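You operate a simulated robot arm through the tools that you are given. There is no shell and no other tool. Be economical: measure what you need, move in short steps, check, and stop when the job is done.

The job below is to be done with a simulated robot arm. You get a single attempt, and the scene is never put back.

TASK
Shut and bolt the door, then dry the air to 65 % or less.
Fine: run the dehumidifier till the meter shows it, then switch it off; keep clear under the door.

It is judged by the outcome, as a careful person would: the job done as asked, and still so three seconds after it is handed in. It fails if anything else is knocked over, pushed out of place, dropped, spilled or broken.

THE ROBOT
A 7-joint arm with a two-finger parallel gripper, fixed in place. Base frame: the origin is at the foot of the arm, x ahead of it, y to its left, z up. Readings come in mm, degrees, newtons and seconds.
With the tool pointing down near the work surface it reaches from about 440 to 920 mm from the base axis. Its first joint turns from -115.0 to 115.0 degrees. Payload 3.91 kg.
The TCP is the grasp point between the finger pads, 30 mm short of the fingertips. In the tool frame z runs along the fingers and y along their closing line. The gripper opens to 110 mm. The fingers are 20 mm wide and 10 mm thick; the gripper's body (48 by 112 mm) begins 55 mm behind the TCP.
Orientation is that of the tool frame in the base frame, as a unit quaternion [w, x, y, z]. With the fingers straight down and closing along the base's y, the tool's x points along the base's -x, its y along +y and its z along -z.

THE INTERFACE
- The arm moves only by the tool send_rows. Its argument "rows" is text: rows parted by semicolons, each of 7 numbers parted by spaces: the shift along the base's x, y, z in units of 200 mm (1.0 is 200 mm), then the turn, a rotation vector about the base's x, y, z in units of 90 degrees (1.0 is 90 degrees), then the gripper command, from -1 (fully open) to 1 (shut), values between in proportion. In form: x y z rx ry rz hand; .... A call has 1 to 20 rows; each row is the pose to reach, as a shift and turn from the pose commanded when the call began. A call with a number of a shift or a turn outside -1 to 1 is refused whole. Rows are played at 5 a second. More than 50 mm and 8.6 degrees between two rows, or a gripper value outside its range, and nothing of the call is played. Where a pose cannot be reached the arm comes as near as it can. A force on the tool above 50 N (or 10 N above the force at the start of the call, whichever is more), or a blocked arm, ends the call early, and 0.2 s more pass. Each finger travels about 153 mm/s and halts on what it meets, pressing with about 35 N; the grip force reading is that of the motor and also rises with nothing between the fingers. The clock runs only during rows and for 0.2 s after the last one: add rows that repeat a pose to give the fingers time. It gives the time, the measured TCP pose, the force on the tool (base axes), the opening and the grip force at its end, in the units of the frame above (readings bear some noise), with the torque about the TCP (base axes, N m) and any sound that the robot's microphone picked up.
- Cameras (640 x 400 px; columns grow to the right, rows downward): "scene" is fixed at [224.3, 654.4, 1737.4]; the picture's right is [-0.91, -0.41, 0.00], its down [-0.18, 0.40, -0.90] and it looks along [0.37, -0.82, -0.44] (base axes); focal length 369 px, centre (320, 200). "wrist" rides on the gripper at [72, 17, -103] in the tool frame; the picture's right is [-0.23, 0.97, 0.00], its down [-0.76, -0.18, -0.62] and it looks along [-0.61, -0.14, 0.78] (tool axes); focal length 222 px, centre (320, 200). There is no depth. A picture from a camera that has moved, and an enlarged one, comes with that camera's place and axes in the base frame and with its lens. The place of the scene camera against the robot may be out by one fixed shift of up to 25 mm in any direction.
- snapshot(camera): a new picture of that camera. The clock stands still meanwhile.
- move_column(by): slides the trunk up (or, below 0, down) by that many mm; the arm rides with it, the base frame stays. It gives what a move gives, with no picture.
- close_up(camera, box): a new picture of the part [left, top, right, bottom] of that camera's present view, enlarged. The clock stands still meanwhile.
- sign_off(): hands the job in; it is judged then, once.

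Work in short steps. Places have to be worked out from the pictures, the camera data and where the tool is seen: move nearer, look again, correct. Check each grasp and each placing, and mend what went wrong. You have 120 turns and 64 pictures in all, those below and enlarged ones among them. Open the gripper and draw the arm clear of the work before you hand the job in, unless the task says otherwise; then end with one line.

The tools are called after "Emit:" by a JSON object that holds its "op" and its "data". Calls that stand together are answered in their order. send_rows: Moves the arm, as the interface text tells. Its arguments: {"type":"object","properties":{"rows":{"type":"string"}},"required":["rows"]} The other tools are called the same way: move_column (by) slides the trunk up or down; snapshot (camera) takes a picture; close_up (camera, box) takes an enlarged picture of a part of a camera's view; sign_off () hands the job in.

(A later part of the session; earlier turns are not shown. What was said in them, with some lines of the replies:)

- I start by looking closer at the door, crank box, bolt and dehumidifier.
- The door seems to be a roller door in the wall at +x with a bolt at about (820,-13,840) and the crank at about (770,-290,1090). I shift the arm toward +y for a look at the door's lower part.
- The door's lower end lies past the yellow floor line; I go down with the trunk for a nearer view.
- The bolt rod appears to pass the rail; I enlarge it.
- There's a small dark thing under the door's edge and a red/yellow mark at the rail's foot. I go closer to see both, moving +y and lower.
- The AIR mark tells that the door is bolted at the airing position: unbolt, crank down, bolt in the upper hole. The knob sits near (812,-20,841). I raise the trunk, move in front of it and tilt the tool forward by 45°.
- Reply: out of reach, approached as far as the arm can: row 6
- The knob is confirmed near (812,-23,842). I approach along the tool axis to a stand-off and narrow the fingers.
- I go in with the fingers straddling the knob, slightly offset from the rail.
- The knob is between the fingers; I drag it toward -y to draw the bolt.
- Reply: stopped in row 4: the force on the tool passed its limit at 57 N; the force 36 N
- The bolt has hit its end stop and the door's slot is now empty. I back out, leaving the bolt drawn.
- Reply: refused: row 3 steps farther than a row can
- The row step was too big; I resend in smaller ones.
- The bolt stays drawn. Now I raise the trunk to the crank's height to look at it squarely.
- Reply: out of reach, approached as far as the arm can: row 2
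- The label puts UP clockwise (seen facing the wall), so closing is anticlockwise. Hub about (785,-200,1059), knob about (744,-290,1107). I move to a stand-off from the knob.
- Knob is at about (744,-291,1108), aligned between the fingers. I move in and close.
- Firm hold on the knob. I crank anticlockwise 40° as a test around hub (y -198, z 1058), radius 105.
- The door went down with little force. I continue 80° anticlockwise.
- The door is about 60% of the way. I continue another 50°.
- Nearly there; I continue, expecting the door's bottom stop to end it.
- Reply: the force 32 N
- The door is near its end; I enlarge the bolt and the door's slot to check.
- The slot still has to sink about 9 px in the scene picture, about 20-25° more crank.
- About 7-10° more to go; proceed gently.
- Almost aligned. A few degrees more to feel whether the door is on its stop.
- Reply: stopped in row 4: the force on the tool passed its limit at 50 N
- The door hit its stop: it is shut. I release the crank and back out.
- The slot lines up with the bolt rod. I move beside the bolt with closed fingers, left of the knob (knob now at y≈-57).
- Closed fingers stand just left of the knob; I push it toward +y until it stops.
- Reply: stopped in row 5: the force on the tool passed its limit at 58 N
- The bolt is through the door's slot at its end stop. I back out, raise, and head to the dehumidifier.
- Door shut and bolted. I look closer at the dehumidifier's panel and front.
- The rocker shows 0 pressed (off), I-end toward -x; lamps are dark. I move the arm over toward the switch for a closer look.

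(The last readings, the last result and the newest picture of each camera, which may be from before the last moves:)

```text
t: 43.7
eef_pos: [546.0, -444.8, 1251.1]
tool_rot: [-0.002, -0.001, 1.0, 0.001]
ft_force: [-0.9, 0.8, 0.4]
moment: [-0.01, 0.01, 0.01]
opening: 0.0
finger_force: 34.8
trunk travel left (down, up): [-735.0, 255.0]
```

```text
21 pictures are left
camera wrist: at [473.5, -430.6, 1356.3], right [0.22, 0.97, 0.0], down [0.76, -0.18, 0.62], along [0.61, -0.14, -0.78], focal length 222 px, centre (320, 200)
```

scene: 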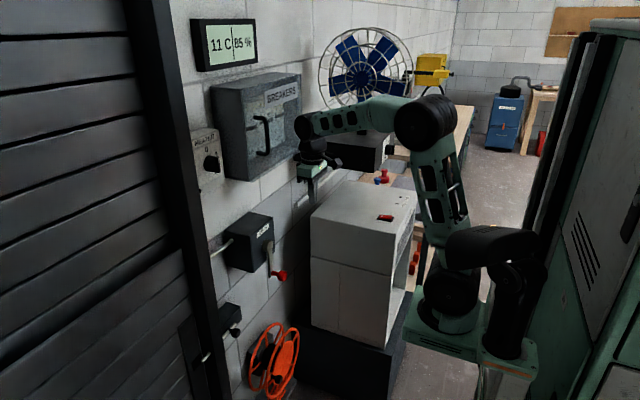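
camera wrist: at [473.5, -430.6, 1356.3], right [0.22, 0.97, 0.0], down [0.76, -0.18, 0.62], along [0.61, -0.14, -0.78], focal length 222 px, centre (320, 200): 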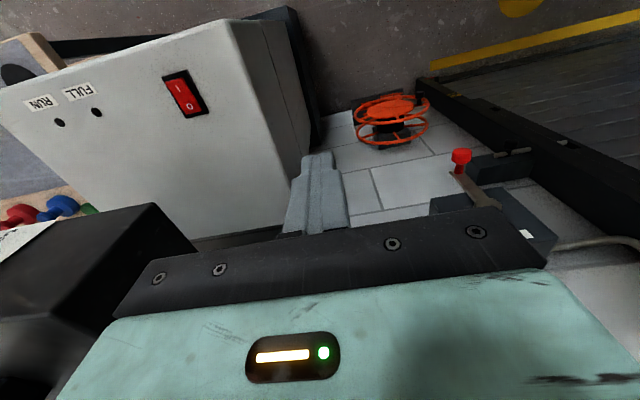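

Before going closer I check the clearance from the black box beneath the fan.

Emit:
{"op": "snapshot", "data": {"camera": "scene"}}

```text
20 pictures are left
```

scene: 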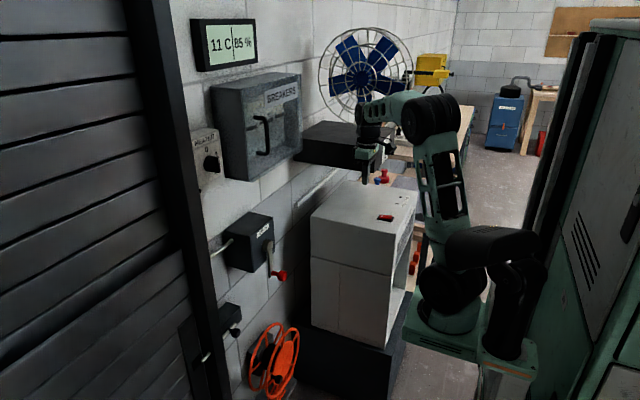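

The box's near corner is around (555,-600,1205), so I keep x below it and lean the tool back (-y rotation, body toward -x) while going over the switch.

Emit:
{"op": "send_rows", "data": {"rows": "-0.2 0 0 0 -0.08 0 1; -0.4 0 0 0 -0.16 0 1; -0.4 -0.2 0 0 -0.24 0 1; -0.4 -0.4 0 0 -0.3 0 1; -0.4 -0.6 -0.1 0 -0.33 0 1; -0.4 -0.72 -0.2 0 -0.33 0 1"}}

Emit:
{"op": "snapshot", "data": {"camera": "wrist"}}

Emit:
{"op": "close_up", "data": {"camera": "scene", "box": [300, 100, 460, 260]}}

```text
t: 45.1
eef_pos: [465.0, -588.7, 1212.5]
tool_rot: [0.255, -0.001, 0.967, 0.001]
ft_force: [0.6, 0.3, 0.4]
moment: [-0.05, 0.03, -0.03]
opening: 0.0
finger_force: 35.2
trunk travel left (down, up): [-735.0, 255.0]
```

```text
19 pictures are left
camera wrist: at [351.5, -573.3, 1266.1], right [0.19, 0.97, 0.11], down [0.35, -0.18, 0.92], along [0.91, -0.14, -0.38], focal length 222 px, centre (320, 200)
```

wrist: 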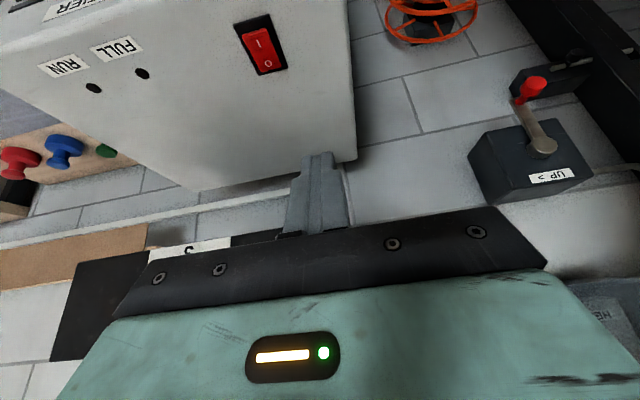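

```text
2.50 times, centred on (380, 180) of scene
camera zoom: at [224.3, 654.4, 1737.4], right [-0.91, -0.41, 0.0], down [-0.18, 0.4, -0.9], along [0.37, -0.82, -0.44], focal length 923 px, centre (170, 250)
```

zoom: 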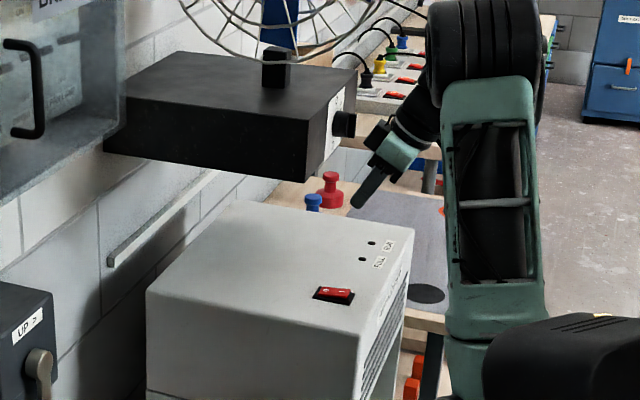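

Triangulating wrist views gives the rocker at about (508,-644,1000), I-end near x 495. I move above the I-end, tip about 40 mm over it.

Emit:
{"op": "send_rows", "data": {"rows": "0.05 -0.14 -0.15 0 0 0 1; 0.09 -0.28 -0.3 0 0 0 1; 0.12 -0.28 -0.5 0 0 0 1; 0.12 -0.28 -0.7 0 0 0 1"}}

Emit:
{"op": "snapshot", "data": {"camera": "wrist"}}

```text
t: 46.1
eef_pos: [490.4, -643.8, 1071.3]
tool_rot: [0.254, -0.001, 0.967, 0.001]
ft_force: [-0.6, 0.5, -0.1]
moment: [-0.02, 0.02, -0.08]
opening: 0.0
finger_force: 35.2
trunk travel left (down, up): [-735.0, 255.0]
```

```text
17 pictures are left
camera wrist: at [375.6, -629.4, 1126.0], right [0.19, 0.97, 0.11], down [0.36, -0.18, 0.92], along [0.91, -0.14, -0.38], focal length 222 px, centre (320, 200)
```

wrist: 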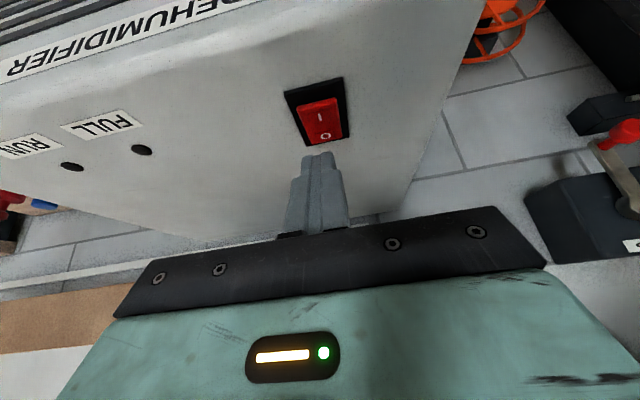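

The switch lies just ahead of the tips; the I-end is at about x 488, so I shift -6 mm and descend carefully.

Emit:
{"op": "send_rows", "data": {"rows": "-0.03 0 -0.05 0 0 0 1; -0.03 0 -0.1 0 0 0 1; -0.03 0 -0.125 0 0 0 1; -0.03 0 -0.14 0 0 0 1; -0.03 0 -0.155 0 0 0 1; -0.03 0 -0.155 0 0 0 1"}}

Emit:
{"op": "close_up", "data": {"camera": "wrist", "box": [220, 60, 420, 240]}}

```text
t: 47.5
eef_pos: [482.3, -645.1, 1040.2]
tool_rot: [0.254, -0.001, 0.967, 0.001]
ft_force: [0.1, 0.6, -0.5]
moment: [0.01, -0.02, -0.01]
opening: 0.0
finger_force: 35.1
trunk travel left (down, up): [-735.0, 255.0]
heard: click
```

```text
2.22 times, centred on (320, 150) of wrist
camera zoom: at [369.3, -629.4, 1095.1], right [0.19, 0.97, 0.12], down [0.36, -0.18, 0.92], along [0.91, -0.14, -0.38], focal length 494 px, centre (320, 311)
```

zoom: 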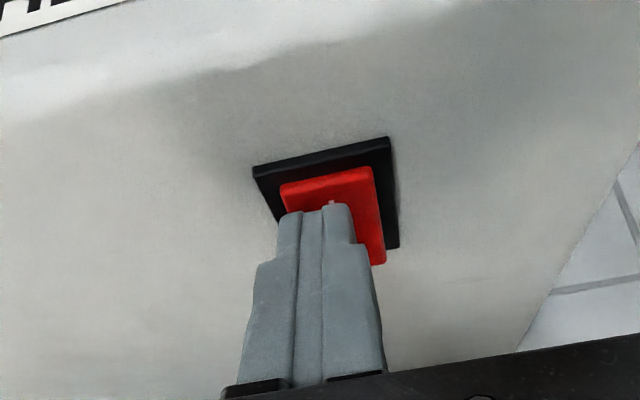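

A click; I lift and look at the lamps and the meter.

Emit:
{"op": "send_rows", "data": {"rows": "0 0 0.12 0 0 0 1; -0.05 0 0.3 0 0 0 1; -0.05 0 0.35 0 0 0 1"}}

Emit:
{"op": "snapshot", "data": {"camera": "wrist"}}

Emit:
{"op": "snapshot", "data": {"camera": "scene"}}

```text
t: 48.3
eef_pos: [473.4, -644.4, 1110.4]
tool_rot: [0.255, -0.001, 0.967, 0.002]
ft_force: [0.2, 0.0, 0.2]
moment: [0.02, 0.05, 0.0]
opening: 0.2
finger_force: 35.7
trunk travel left (down, up): [-735.0, 255.0]
```

```text
15 pictures are left
camera wrist: at [359.5, -629.7, 1165.7], right [0.19, 0.97, 0.11], down [0.36, -0.18, 0.92], along [0.91, -0.14, -0.38], focal length 222 px, centre (320, 200)
```

wrist: 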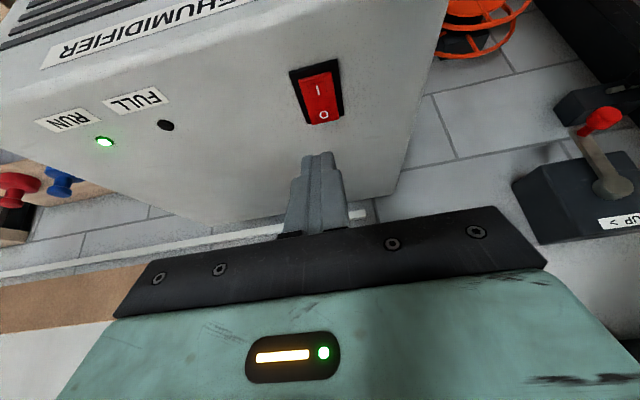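

```text
14 pictures are left
```

scene: 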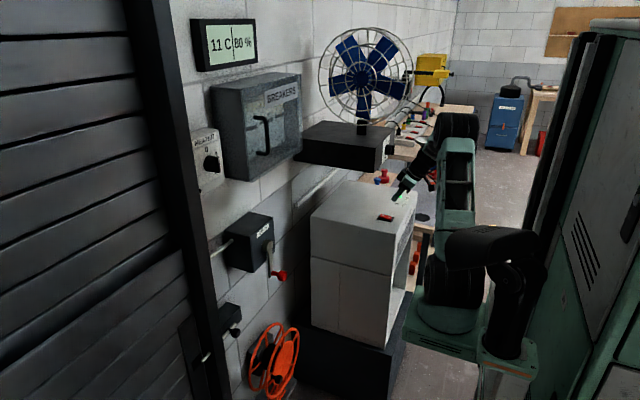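

RUN is lit and humidity reads 80 %. I wait 4 seconds in place and recheck the meter.

Emit:
{"op": "send_rows", "data": {"rows": "0 0 0 0 0 0 1; 0 0 0 0 0 0 1; 0 0 0 0 0 0 1; 0 0 0 0 0 0 1; 0 0 0 0 0 0 1; 0 0 0 0 0 0 1; 0 0 0 0 0 0 1; 0 0 0 0 0 0 1; 0 0 0 0 0 0 1; 0 0 0 0 0 0 1; 0 0 0 0 0 0 1; 0 0 0 0 0 0 1; 0 0 0 0 0 0 1; 0 0 0 0 0 0 1; 0 0 0 0 0 0 1; 0 0 0 0 0 0 1; 0 0 0 0 0 0 1; 0 0 0 0 0 0 1; 0 0 0 0 0 0 1; 0 0 0 0 0 0 1"}}

Emit:
{"op": "snapshot", "data": {"camera": "scene"}}

```text
t: 52.5
eef_pos: [473.8, -644.8, 1110.2]
tool_rot: [0.254, -0.001, 0.967, 0.002]
ft_force: [0.6, -0.1, 0.6]
moment: [-0.02, 0.02, -0.01]
opening: 0.0
finger_force: 34.9
trunk travel left (down, up): [-735.0, 255.0]
```

```text
13 pictures are left
```

scene: 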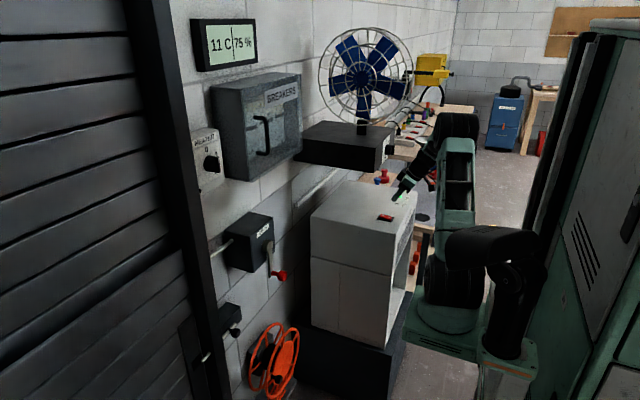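

75 % now and falling. I wait another 8 s.

Emit:
{"op": "send_rows", "data": {"rows": "0 0 0 0 0 0 1; 0 0 0 0 0 0 1; 0 0 0 0 0 0 1; 0 0 0 0 0 0 1; 0 0 0 0 0 0 1; 0 0 0 0 0 0 1; 0 0 0 0 0 0 1; 0 0 0 0 0 0 1; 0 0 0 0 0 0 1; 0 0 0 0 0 0 1; 0 0 0 0 0 0 1; 0 0 0 0 0 0 1; 0 0 0 0 0 0 1; 0 0 0 0 0 0 1; 0 0 0 0 0 0 1; 0 0 0 0 0 0 1; 0 0 0 0 0 0 1; 0 0 0 0 0 0 1; 0 0 0 0 0 0 1; 0 0 0 0 0 0 1"}}

Emit:
{"op": "send_rows", "data": {"rows": "0 0 0 0 0 0 1; 0 0 0 0 0 0 1; 0 0 0 0 0 0 1; 0 0 0 0 0 0 1; 0 0 0 0 0 0 1; 0 0 0 0 0 0 1; 0 0 0 0 0 0 1; 0 0 0 0 0 0 1; 0 0 0 0 0 0 1; 0 0 0 0 0 0 1; 0 0 0 0 0 0 1; 0 0 0 0 0 0 1; 0 0 0 0 0 0 1; 0 0 0 0 0 0 1; 0 0 0 0 0 0 1; 0 0 0 0 0 0 1; 0 0 0 0 0 0 1; 0 0 0 0 0 0 1; 0 0 0 0 0 0 1; 0 0 0 0 0 0 1"}}

Emit:
{"op": "snapshot", "data": {"camera": "scene"}}

```text
t: 56.7
eef_pos: [473.5, -644.0, 1111.0]
tool_rot: [0.255, -0.001, 0.967, 0.002]
ft_force: [-0.5, -0.5, -0.3]
moment: [0.03, 0.03, 0.0]
opening: 0.1
finger_force: 35.0
trunk travel left (down, up): [-735.0, 255.0]
```

```text
t: 60.9
eef_pos: [473.5, -644.4, 1110.4]
tool_rot: [0.255, -0.002, 0.967, 0.002]
ft_force: [0.2, 0.0, -0.3]
moment: [-0.02, -0.01, 0.0]
opening: 0.1
finger_force: 35.2
trunk travel left (down, up): [-735.0, 255.0]
```

```text
12 pictures are left
```

scene: 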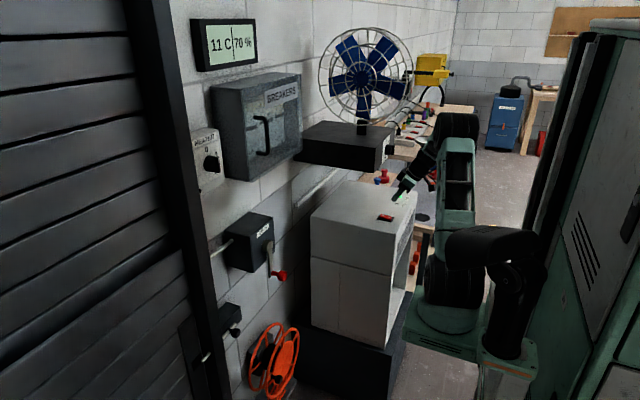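

70 %; I wait another 8 s.

Emit:
{"op": "send_rows", "data": {"rows": "0 0 0 0 0 0 1; 0 0 0 0 0 0 1; 0 0 0 0 0 0 1; 0 0 0 0 0 0 1; 0 0 0 0 0 0 1; 0 0 0 0 0 0 1; 0 0 0 0 0 0 1; 0 0 0 0 0 0 1; 0 0 0 0 0 0 1; 0 0 0 0 0 0 1; 0 0 0 0 0 0 1; 0 0 0 0 0 0 1; 0 0 0 0 0 0 1; 0 0 0 0 0 0 1; 0 0 0 0 0 0 1; 0 0 0 0 0 0 1; 0 0 0 0 0 0 1; 0 0 0 0 0 0 1; 0 0 0 0 0 0 1; 0 0 0 0 0 0 1"}}

Emit:
{"op": "send_rows", "data": {"rows": "0 0 0 0 0 0 1; 0 0 0 0 0 0 1; 0 0 0 0 0 0 1; 0 0 0 0 0 0 1; 0 0 0 0 0 0 1; 0 0 0 0 0 0 1; 0 0 0 0 0 0 1; 0 0 0 0 0 0 1; 0 0 0 0 0 0 1; 0 0 0 0 0 0 1; 0 0 0 0 0 0 1; 0 0 0 0 0 0 1; 0 0 0 0 0 0 1; 0 0 0 0 0 0 1; 0 0 0 0 0 0 1; 0 0 0 0 0 0 1; 0 0 0 0 0 0 1; 0 0 0 0 0 0 1; 0 0 0 0 0 0 1; 0 0 0 0 0 0 1"}}

Emit:
{"op": "snapshot", "data": {"camera": "scene"}}

```text
t: 65.1
eef_pos: [474.2, -645.5, 1109.9]
tool_rot: [0.255, -0.001, 0.967, 0.002]
ft_force: [-0.9, 0.0, -0.4]
moment: [0.03, -0.01, 0.02]
opening: 0.0
finger_force: 35.1
trunk travel left (down, up): [-735.0, 255.0]
```

```text
t: 69.3
eef_pos: [473.9, -645.9, 1111.0]
tool_rot: [0.254, -0.001, 0.967, 0.002]
ft_force: [-0.1, -0.5, -0.1]
moment: [-0.01, -0.02, -0.01]
opening: 0.2
finger_force: 34.7
trunk travel left (down, up): [-735.0, 255.0]
```

```text
11 pictures are left
```

scene: 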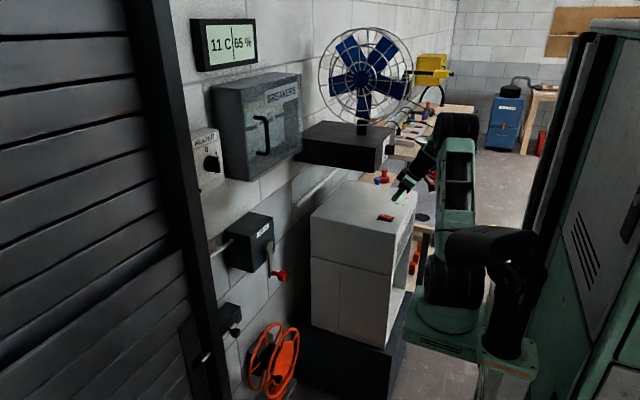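

The meter shows 65 %. As it steps by 5, I wait a few seconds more for margin and check it and the lamps.

Emit:
{"op": "send_rows", "data": {"rows": "0 0 0 0 0 0 1; 0 0 0 0 0 0 1; 0 0 0 0 0 0 1; 0 0 0 0 0 0 1; 0 0 0 0 0 0 1; 0 0 0 0 0 0 1; 0 0 0 0 0 0 1; 0 0 0 0 0 0 1; 0 0 0 0 0 0 1; 0 0 0 0 0 0 1; 0 0 0 0 0 0 1; 0 0 0 0 0 0 1; 0 0 0 0 0 0 1; 0 0 0 0 0 0 1; 0 0 0 0 0 0 1; 0 0 0 0 0 0 1; 0 0 0 0 0 0 1; 0 0 0 0 0 0 1; 0 0 0 0 0 0 1; 0 0 0 0 0 0 1"}}

Emit:
{"op": "send_rows", "data": {"rows": "0 0 0 0 0 0 1; 0 0 0 0 0 0 1; 0 0 0 0 0 0 1; 0 0 0 0 0 0 1; 0 0 0 0 0 0 1; 0 0 0 0 0 0 1; 0 0 0 0 0 0 1; 0 0 0 0 0 0 1; 0 0 0 0 0 0 1; 0 0 0 0 0 0 1; 0 0 0 0 0 0 1; 0 0 0 0 0 0 1; 0 0 0 0 0 0 1; 0 0 0 0 0 0 1; 0 0 0 0 0 0 1"}}

Emit:
{"op": "close_up", "data": {"camera": "scene", "box": [180, 10, 440, 240]}}

Emit:
{"op": "snapshot", "data": {"camera": "wrist"}}

```text
t: 73.5
eef_pos: [472.7, -644.4, 1110.0]
tool_rot: [0.255, -0.001, 0.967, 0.002]
ft_force: [-0.1, -0.4, 0.5]
moment: [0.0, 0.04, -0.04]
opening: 0.0
finger_force: 35.4
trunk travel left (down, up): [-735.0, 255.0]
```

```text
t: 76.7
eef_pos: [473.5, -645.2, 1110.6]
tool_rot: [0.254, -0.001, 0.967, 0.001]
ft_force: [-0.7, 0.5, -0.5]
moment: [0.0, 0.02, 0.01]
opening: 0.0
finger_force: 35.3
trunk travel left (down, up): [-735.0, 255.0]
```

```text
1.74 times, centred on (310, 125) of scene
camera zoom: at [224.3, 654.4, 1737.4], right [-0.91, -0.41, 0.0], down [-0.18, 0.4, -0.9], along [0.37, -0.82, -0.44], focal length 642 px, centre (337, 330)
```

zoom: 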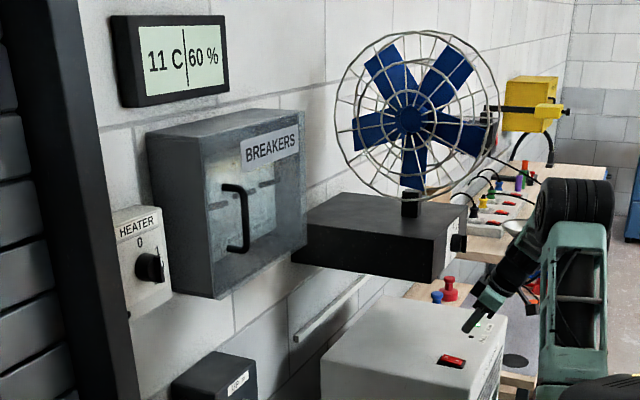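

```text
9 pictures are left
camera wrist: at [359.5, -629.6, 1165.4], right [0.19, 0.97, 0.11], down [0.36, -0.18, 0.92], along [0.91, -0.14, -0.38], focal length 222 px, centre (320, 200)
```

wrist: 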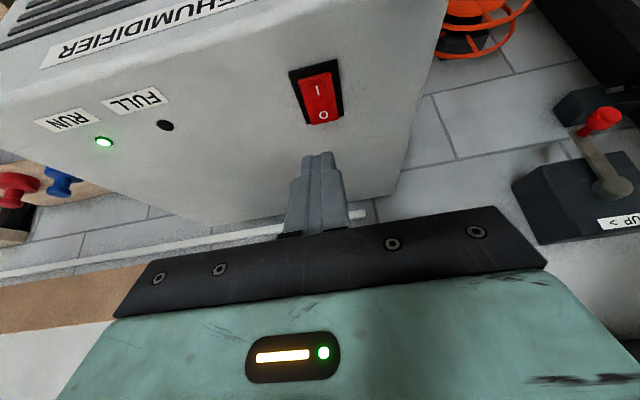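

60 % with RUN lit and FULL dark. I now press the 0 end (contact x≈515).

Emit:
{"op": "send_rows", "data": {"rows": "0.09 0 0 0 0 0 1; 0.178 0 -0.1 0 0 0 1; 0.178 0 -0.2 0 0 0 1; 0.178 0 -0.27 0 0 0 1; 0.178 0 -0.3 0 0 0 1; 0.178 0 -0.325 0 0 0 1; 0.178 0 -0.345 0 0 0 1; 0.178 0 -0.345 0 0 0 1"}}

```text
t: 78.5
eef_pos: [509.0, -644.4, 1041.5]
tool_rot: [0.255, -0.001, 0.967, 0.002]
ft_force: [-1.0, 0.2, 1.1]
moment: [0.01, 0.01, 0.02]
opening: 0.0
finger_force: 34.7
trunk travel left (down, up): [-735.0, 255.0]
```

No click yet; I press a few mm lower.

Emit:
{"op": "send_rows", "data": {"rows": "0 0 -0.015 0 0 0 1; 0 0 -0.03 0 0 0 1; 0 0 -0.045 0 0 0 1; 0 0 -0.045 0 0 0 1"}}

Emit:
{"op": "close_up", "data": {"camera": "wrist", "box": [40, 40, 420, 240]}}

```text
t: 79.3
eef_pos: [510.5, -646.7, 1039.8]
tool_rot: [0.26, -0.004, 0.966, -0.004]
ft_force: [-5.6, 4.2, 18.4]
moment: [0.16, 0.02, 0.05]
opening: 0.0
finger_force: 34.5
trunk travel left (down, up): [-735.0, 255.0]
heard: click
stopped in row 4: the force on the tool passed its limit at 52 N (the readings are from after the stop); the commanded pose is now the measured one
```

```text
1.68 times, centred on (230, 140) of wrist
camera zoom: at [396.2, -630.8, 1094.0], right [0.19, 0.98, 0.1], down [0.35, -0.17, 0.92], along [0.92, -0.14, -0.37], focal length 374 px, centre (472, 301)
```

zoom: 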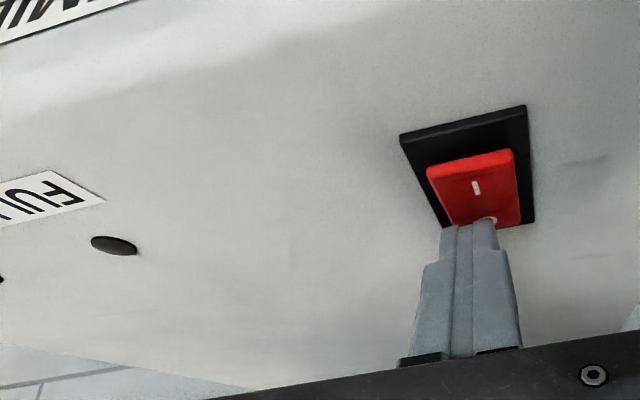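

Clicked: the I end is up again and the lamp looks dark. I lift straight up, then draw clear and open the gripper.

Emit:
{"op": "send_rows", "data": {"rows": "0 0 0.1 0 0 0 1; -0.05 0 0.3 0 0 0 1; -0.15 0 0.5 0 0 0 1; -0.2 0.1 0.7 0 0 0 0.5; -0.2 0.3 0.8 0 0.05 0 0; -0.1 0.5 0.9 0 0.1 0 -0.5; 0 0.7 0.9 0 0.15 0 -1; 0.1 0.9 0.9 0 0.2 0 -1; 0.1 0.9 0.9 0 0.2 0 -1"}}

Emit:
{"op": "snapshot", "data": {"camera": "scene"}}

Emit:
{"op": "snapshot", "data": {"camera": "wrist"}}

```text
t: 81.3
eef_pos: [531.5, -465.4, 1217.5]
tool_rot: [0.103, -0.004, 0.995, -0.001]
ft_force: [-0.2, -0.1, 0.2]
moment: [0.0, 0.02, -0.03]
opening: 109.9
finger_force: 0.0
trunk travel left (down, up): [-735.0, 255.0]
```

```text
7 pictures are left
```

scene: 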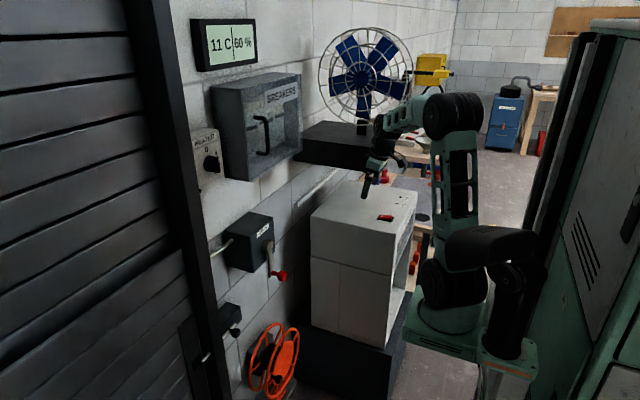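

```text
6 pictures are left
camera wrist: at [439.0, -449.4, 1305.3], right [0.22, 0.98, 0.04], down [0.62, -0.17, 0.77], along [0.75, -0.14, -0.64], focal length 222 px, centre (320, 200)
```

wrist: 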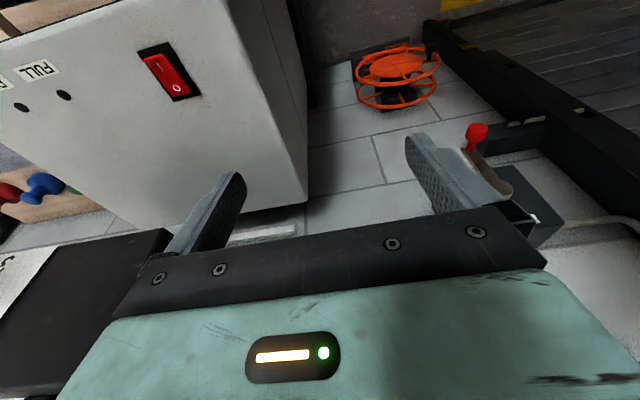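

Both lamps are dark and the meter reads 60 %. I raise the arm clear, wait, and check the bolt and meter once more.

Emit:
{"op": "move_column", "data": {"by": 120}}

Emit:
{"op": "send_rows", "data": {"rows": "0 0.2 0 0 0 0 -1; 0 0.4 0 0 0 0 -1; 0 0.6 0 0 0 0 -1; 0 0.6 0 0 0 0 -1; 0 0.6 0 0 0 0 -1; 0 0.6 0 0 0 0 -1; 0 0.6 0 0 0 0 -1; 0 0.6 0 0 0 0 -1; 0 0.6 0 0 0 0 -1; 0 0.6 0 0 0 0 -1; 0 0.6 0 0 0 0 -1; 0 0.6 0 0 0 0 -1; 0 0.6 0 0 0 0 -1; 0 0.6 0 0 0 0 -1"}}

Emit:
{"op": "close_up", "data": {"camera": "scene", "box": [150, 280, 270, 400]}}

Emit:
{"op": "snapshot", "data": {"camera": "scene"}}

```text
t: 82.8
eef_pos: [530.6, -464.2, 1337.5]
tool_rot: [0.103, -0.003, 0.995, -0.002]
ft_force: [1.8, -0.5, 0.6]
moment: [0.01, -0.01, 0.0]
opening: 110.0
finger_force: 0.0
trunk travel left (down, up): [-855.0, 135.0]
```

```text
t: 85.8
eef_pos: [530.3, -345.5, 1339.5]
tool_rot: [0.103, -0.003, 0.995, -0.001]
ft_force: [0.9, -1.4, -1.1]
moment: [0.01, -0.01, 0.0]
opening: 110.0
finger_force: 0.1
trunk travel left (down, up): [-855.0, 135.0]
```

```text
3.33 times, centred on (210, 340) of scene
camera zoom: at [224.3, 654.4, 1737.4], right [-0.91, -0.41, 0.0], down [-0.18, 0.4, -0.9], along [0.37, -0.82, -0.44], focal length 1231 px, centre (687, -267)
```

zoom: 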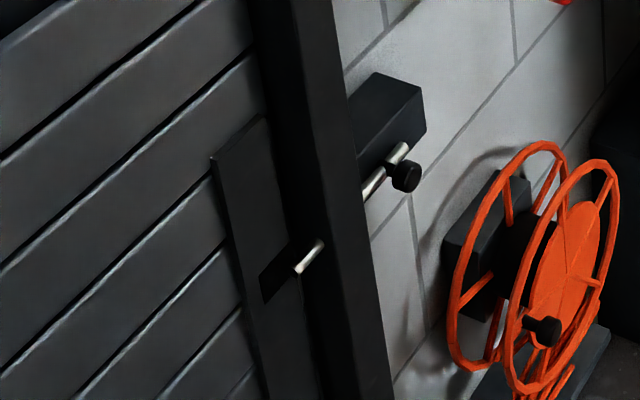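

```text
4 pictures are left
```

scene: 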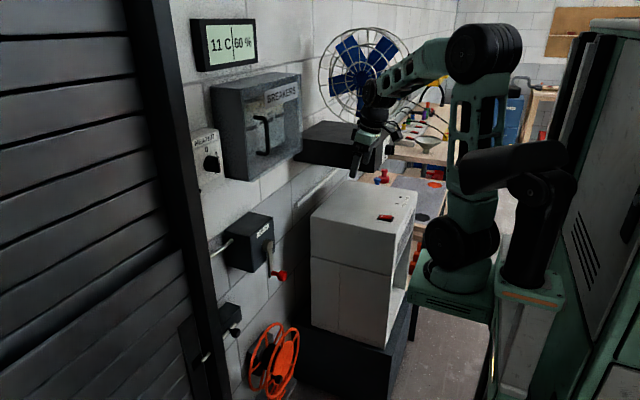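

The bolt sits in the door's upper slot, the meter holds at 60 %, the dehumidifier is off and the arm is clear, so I hand the job in.

Emit:
{"op": "sign_off", "data": {}}

```text
The job is handed in.
```

The door is shut and bolted, the meter reads 60 %, and the dehumidifier is switched off with the arm drawn clear.
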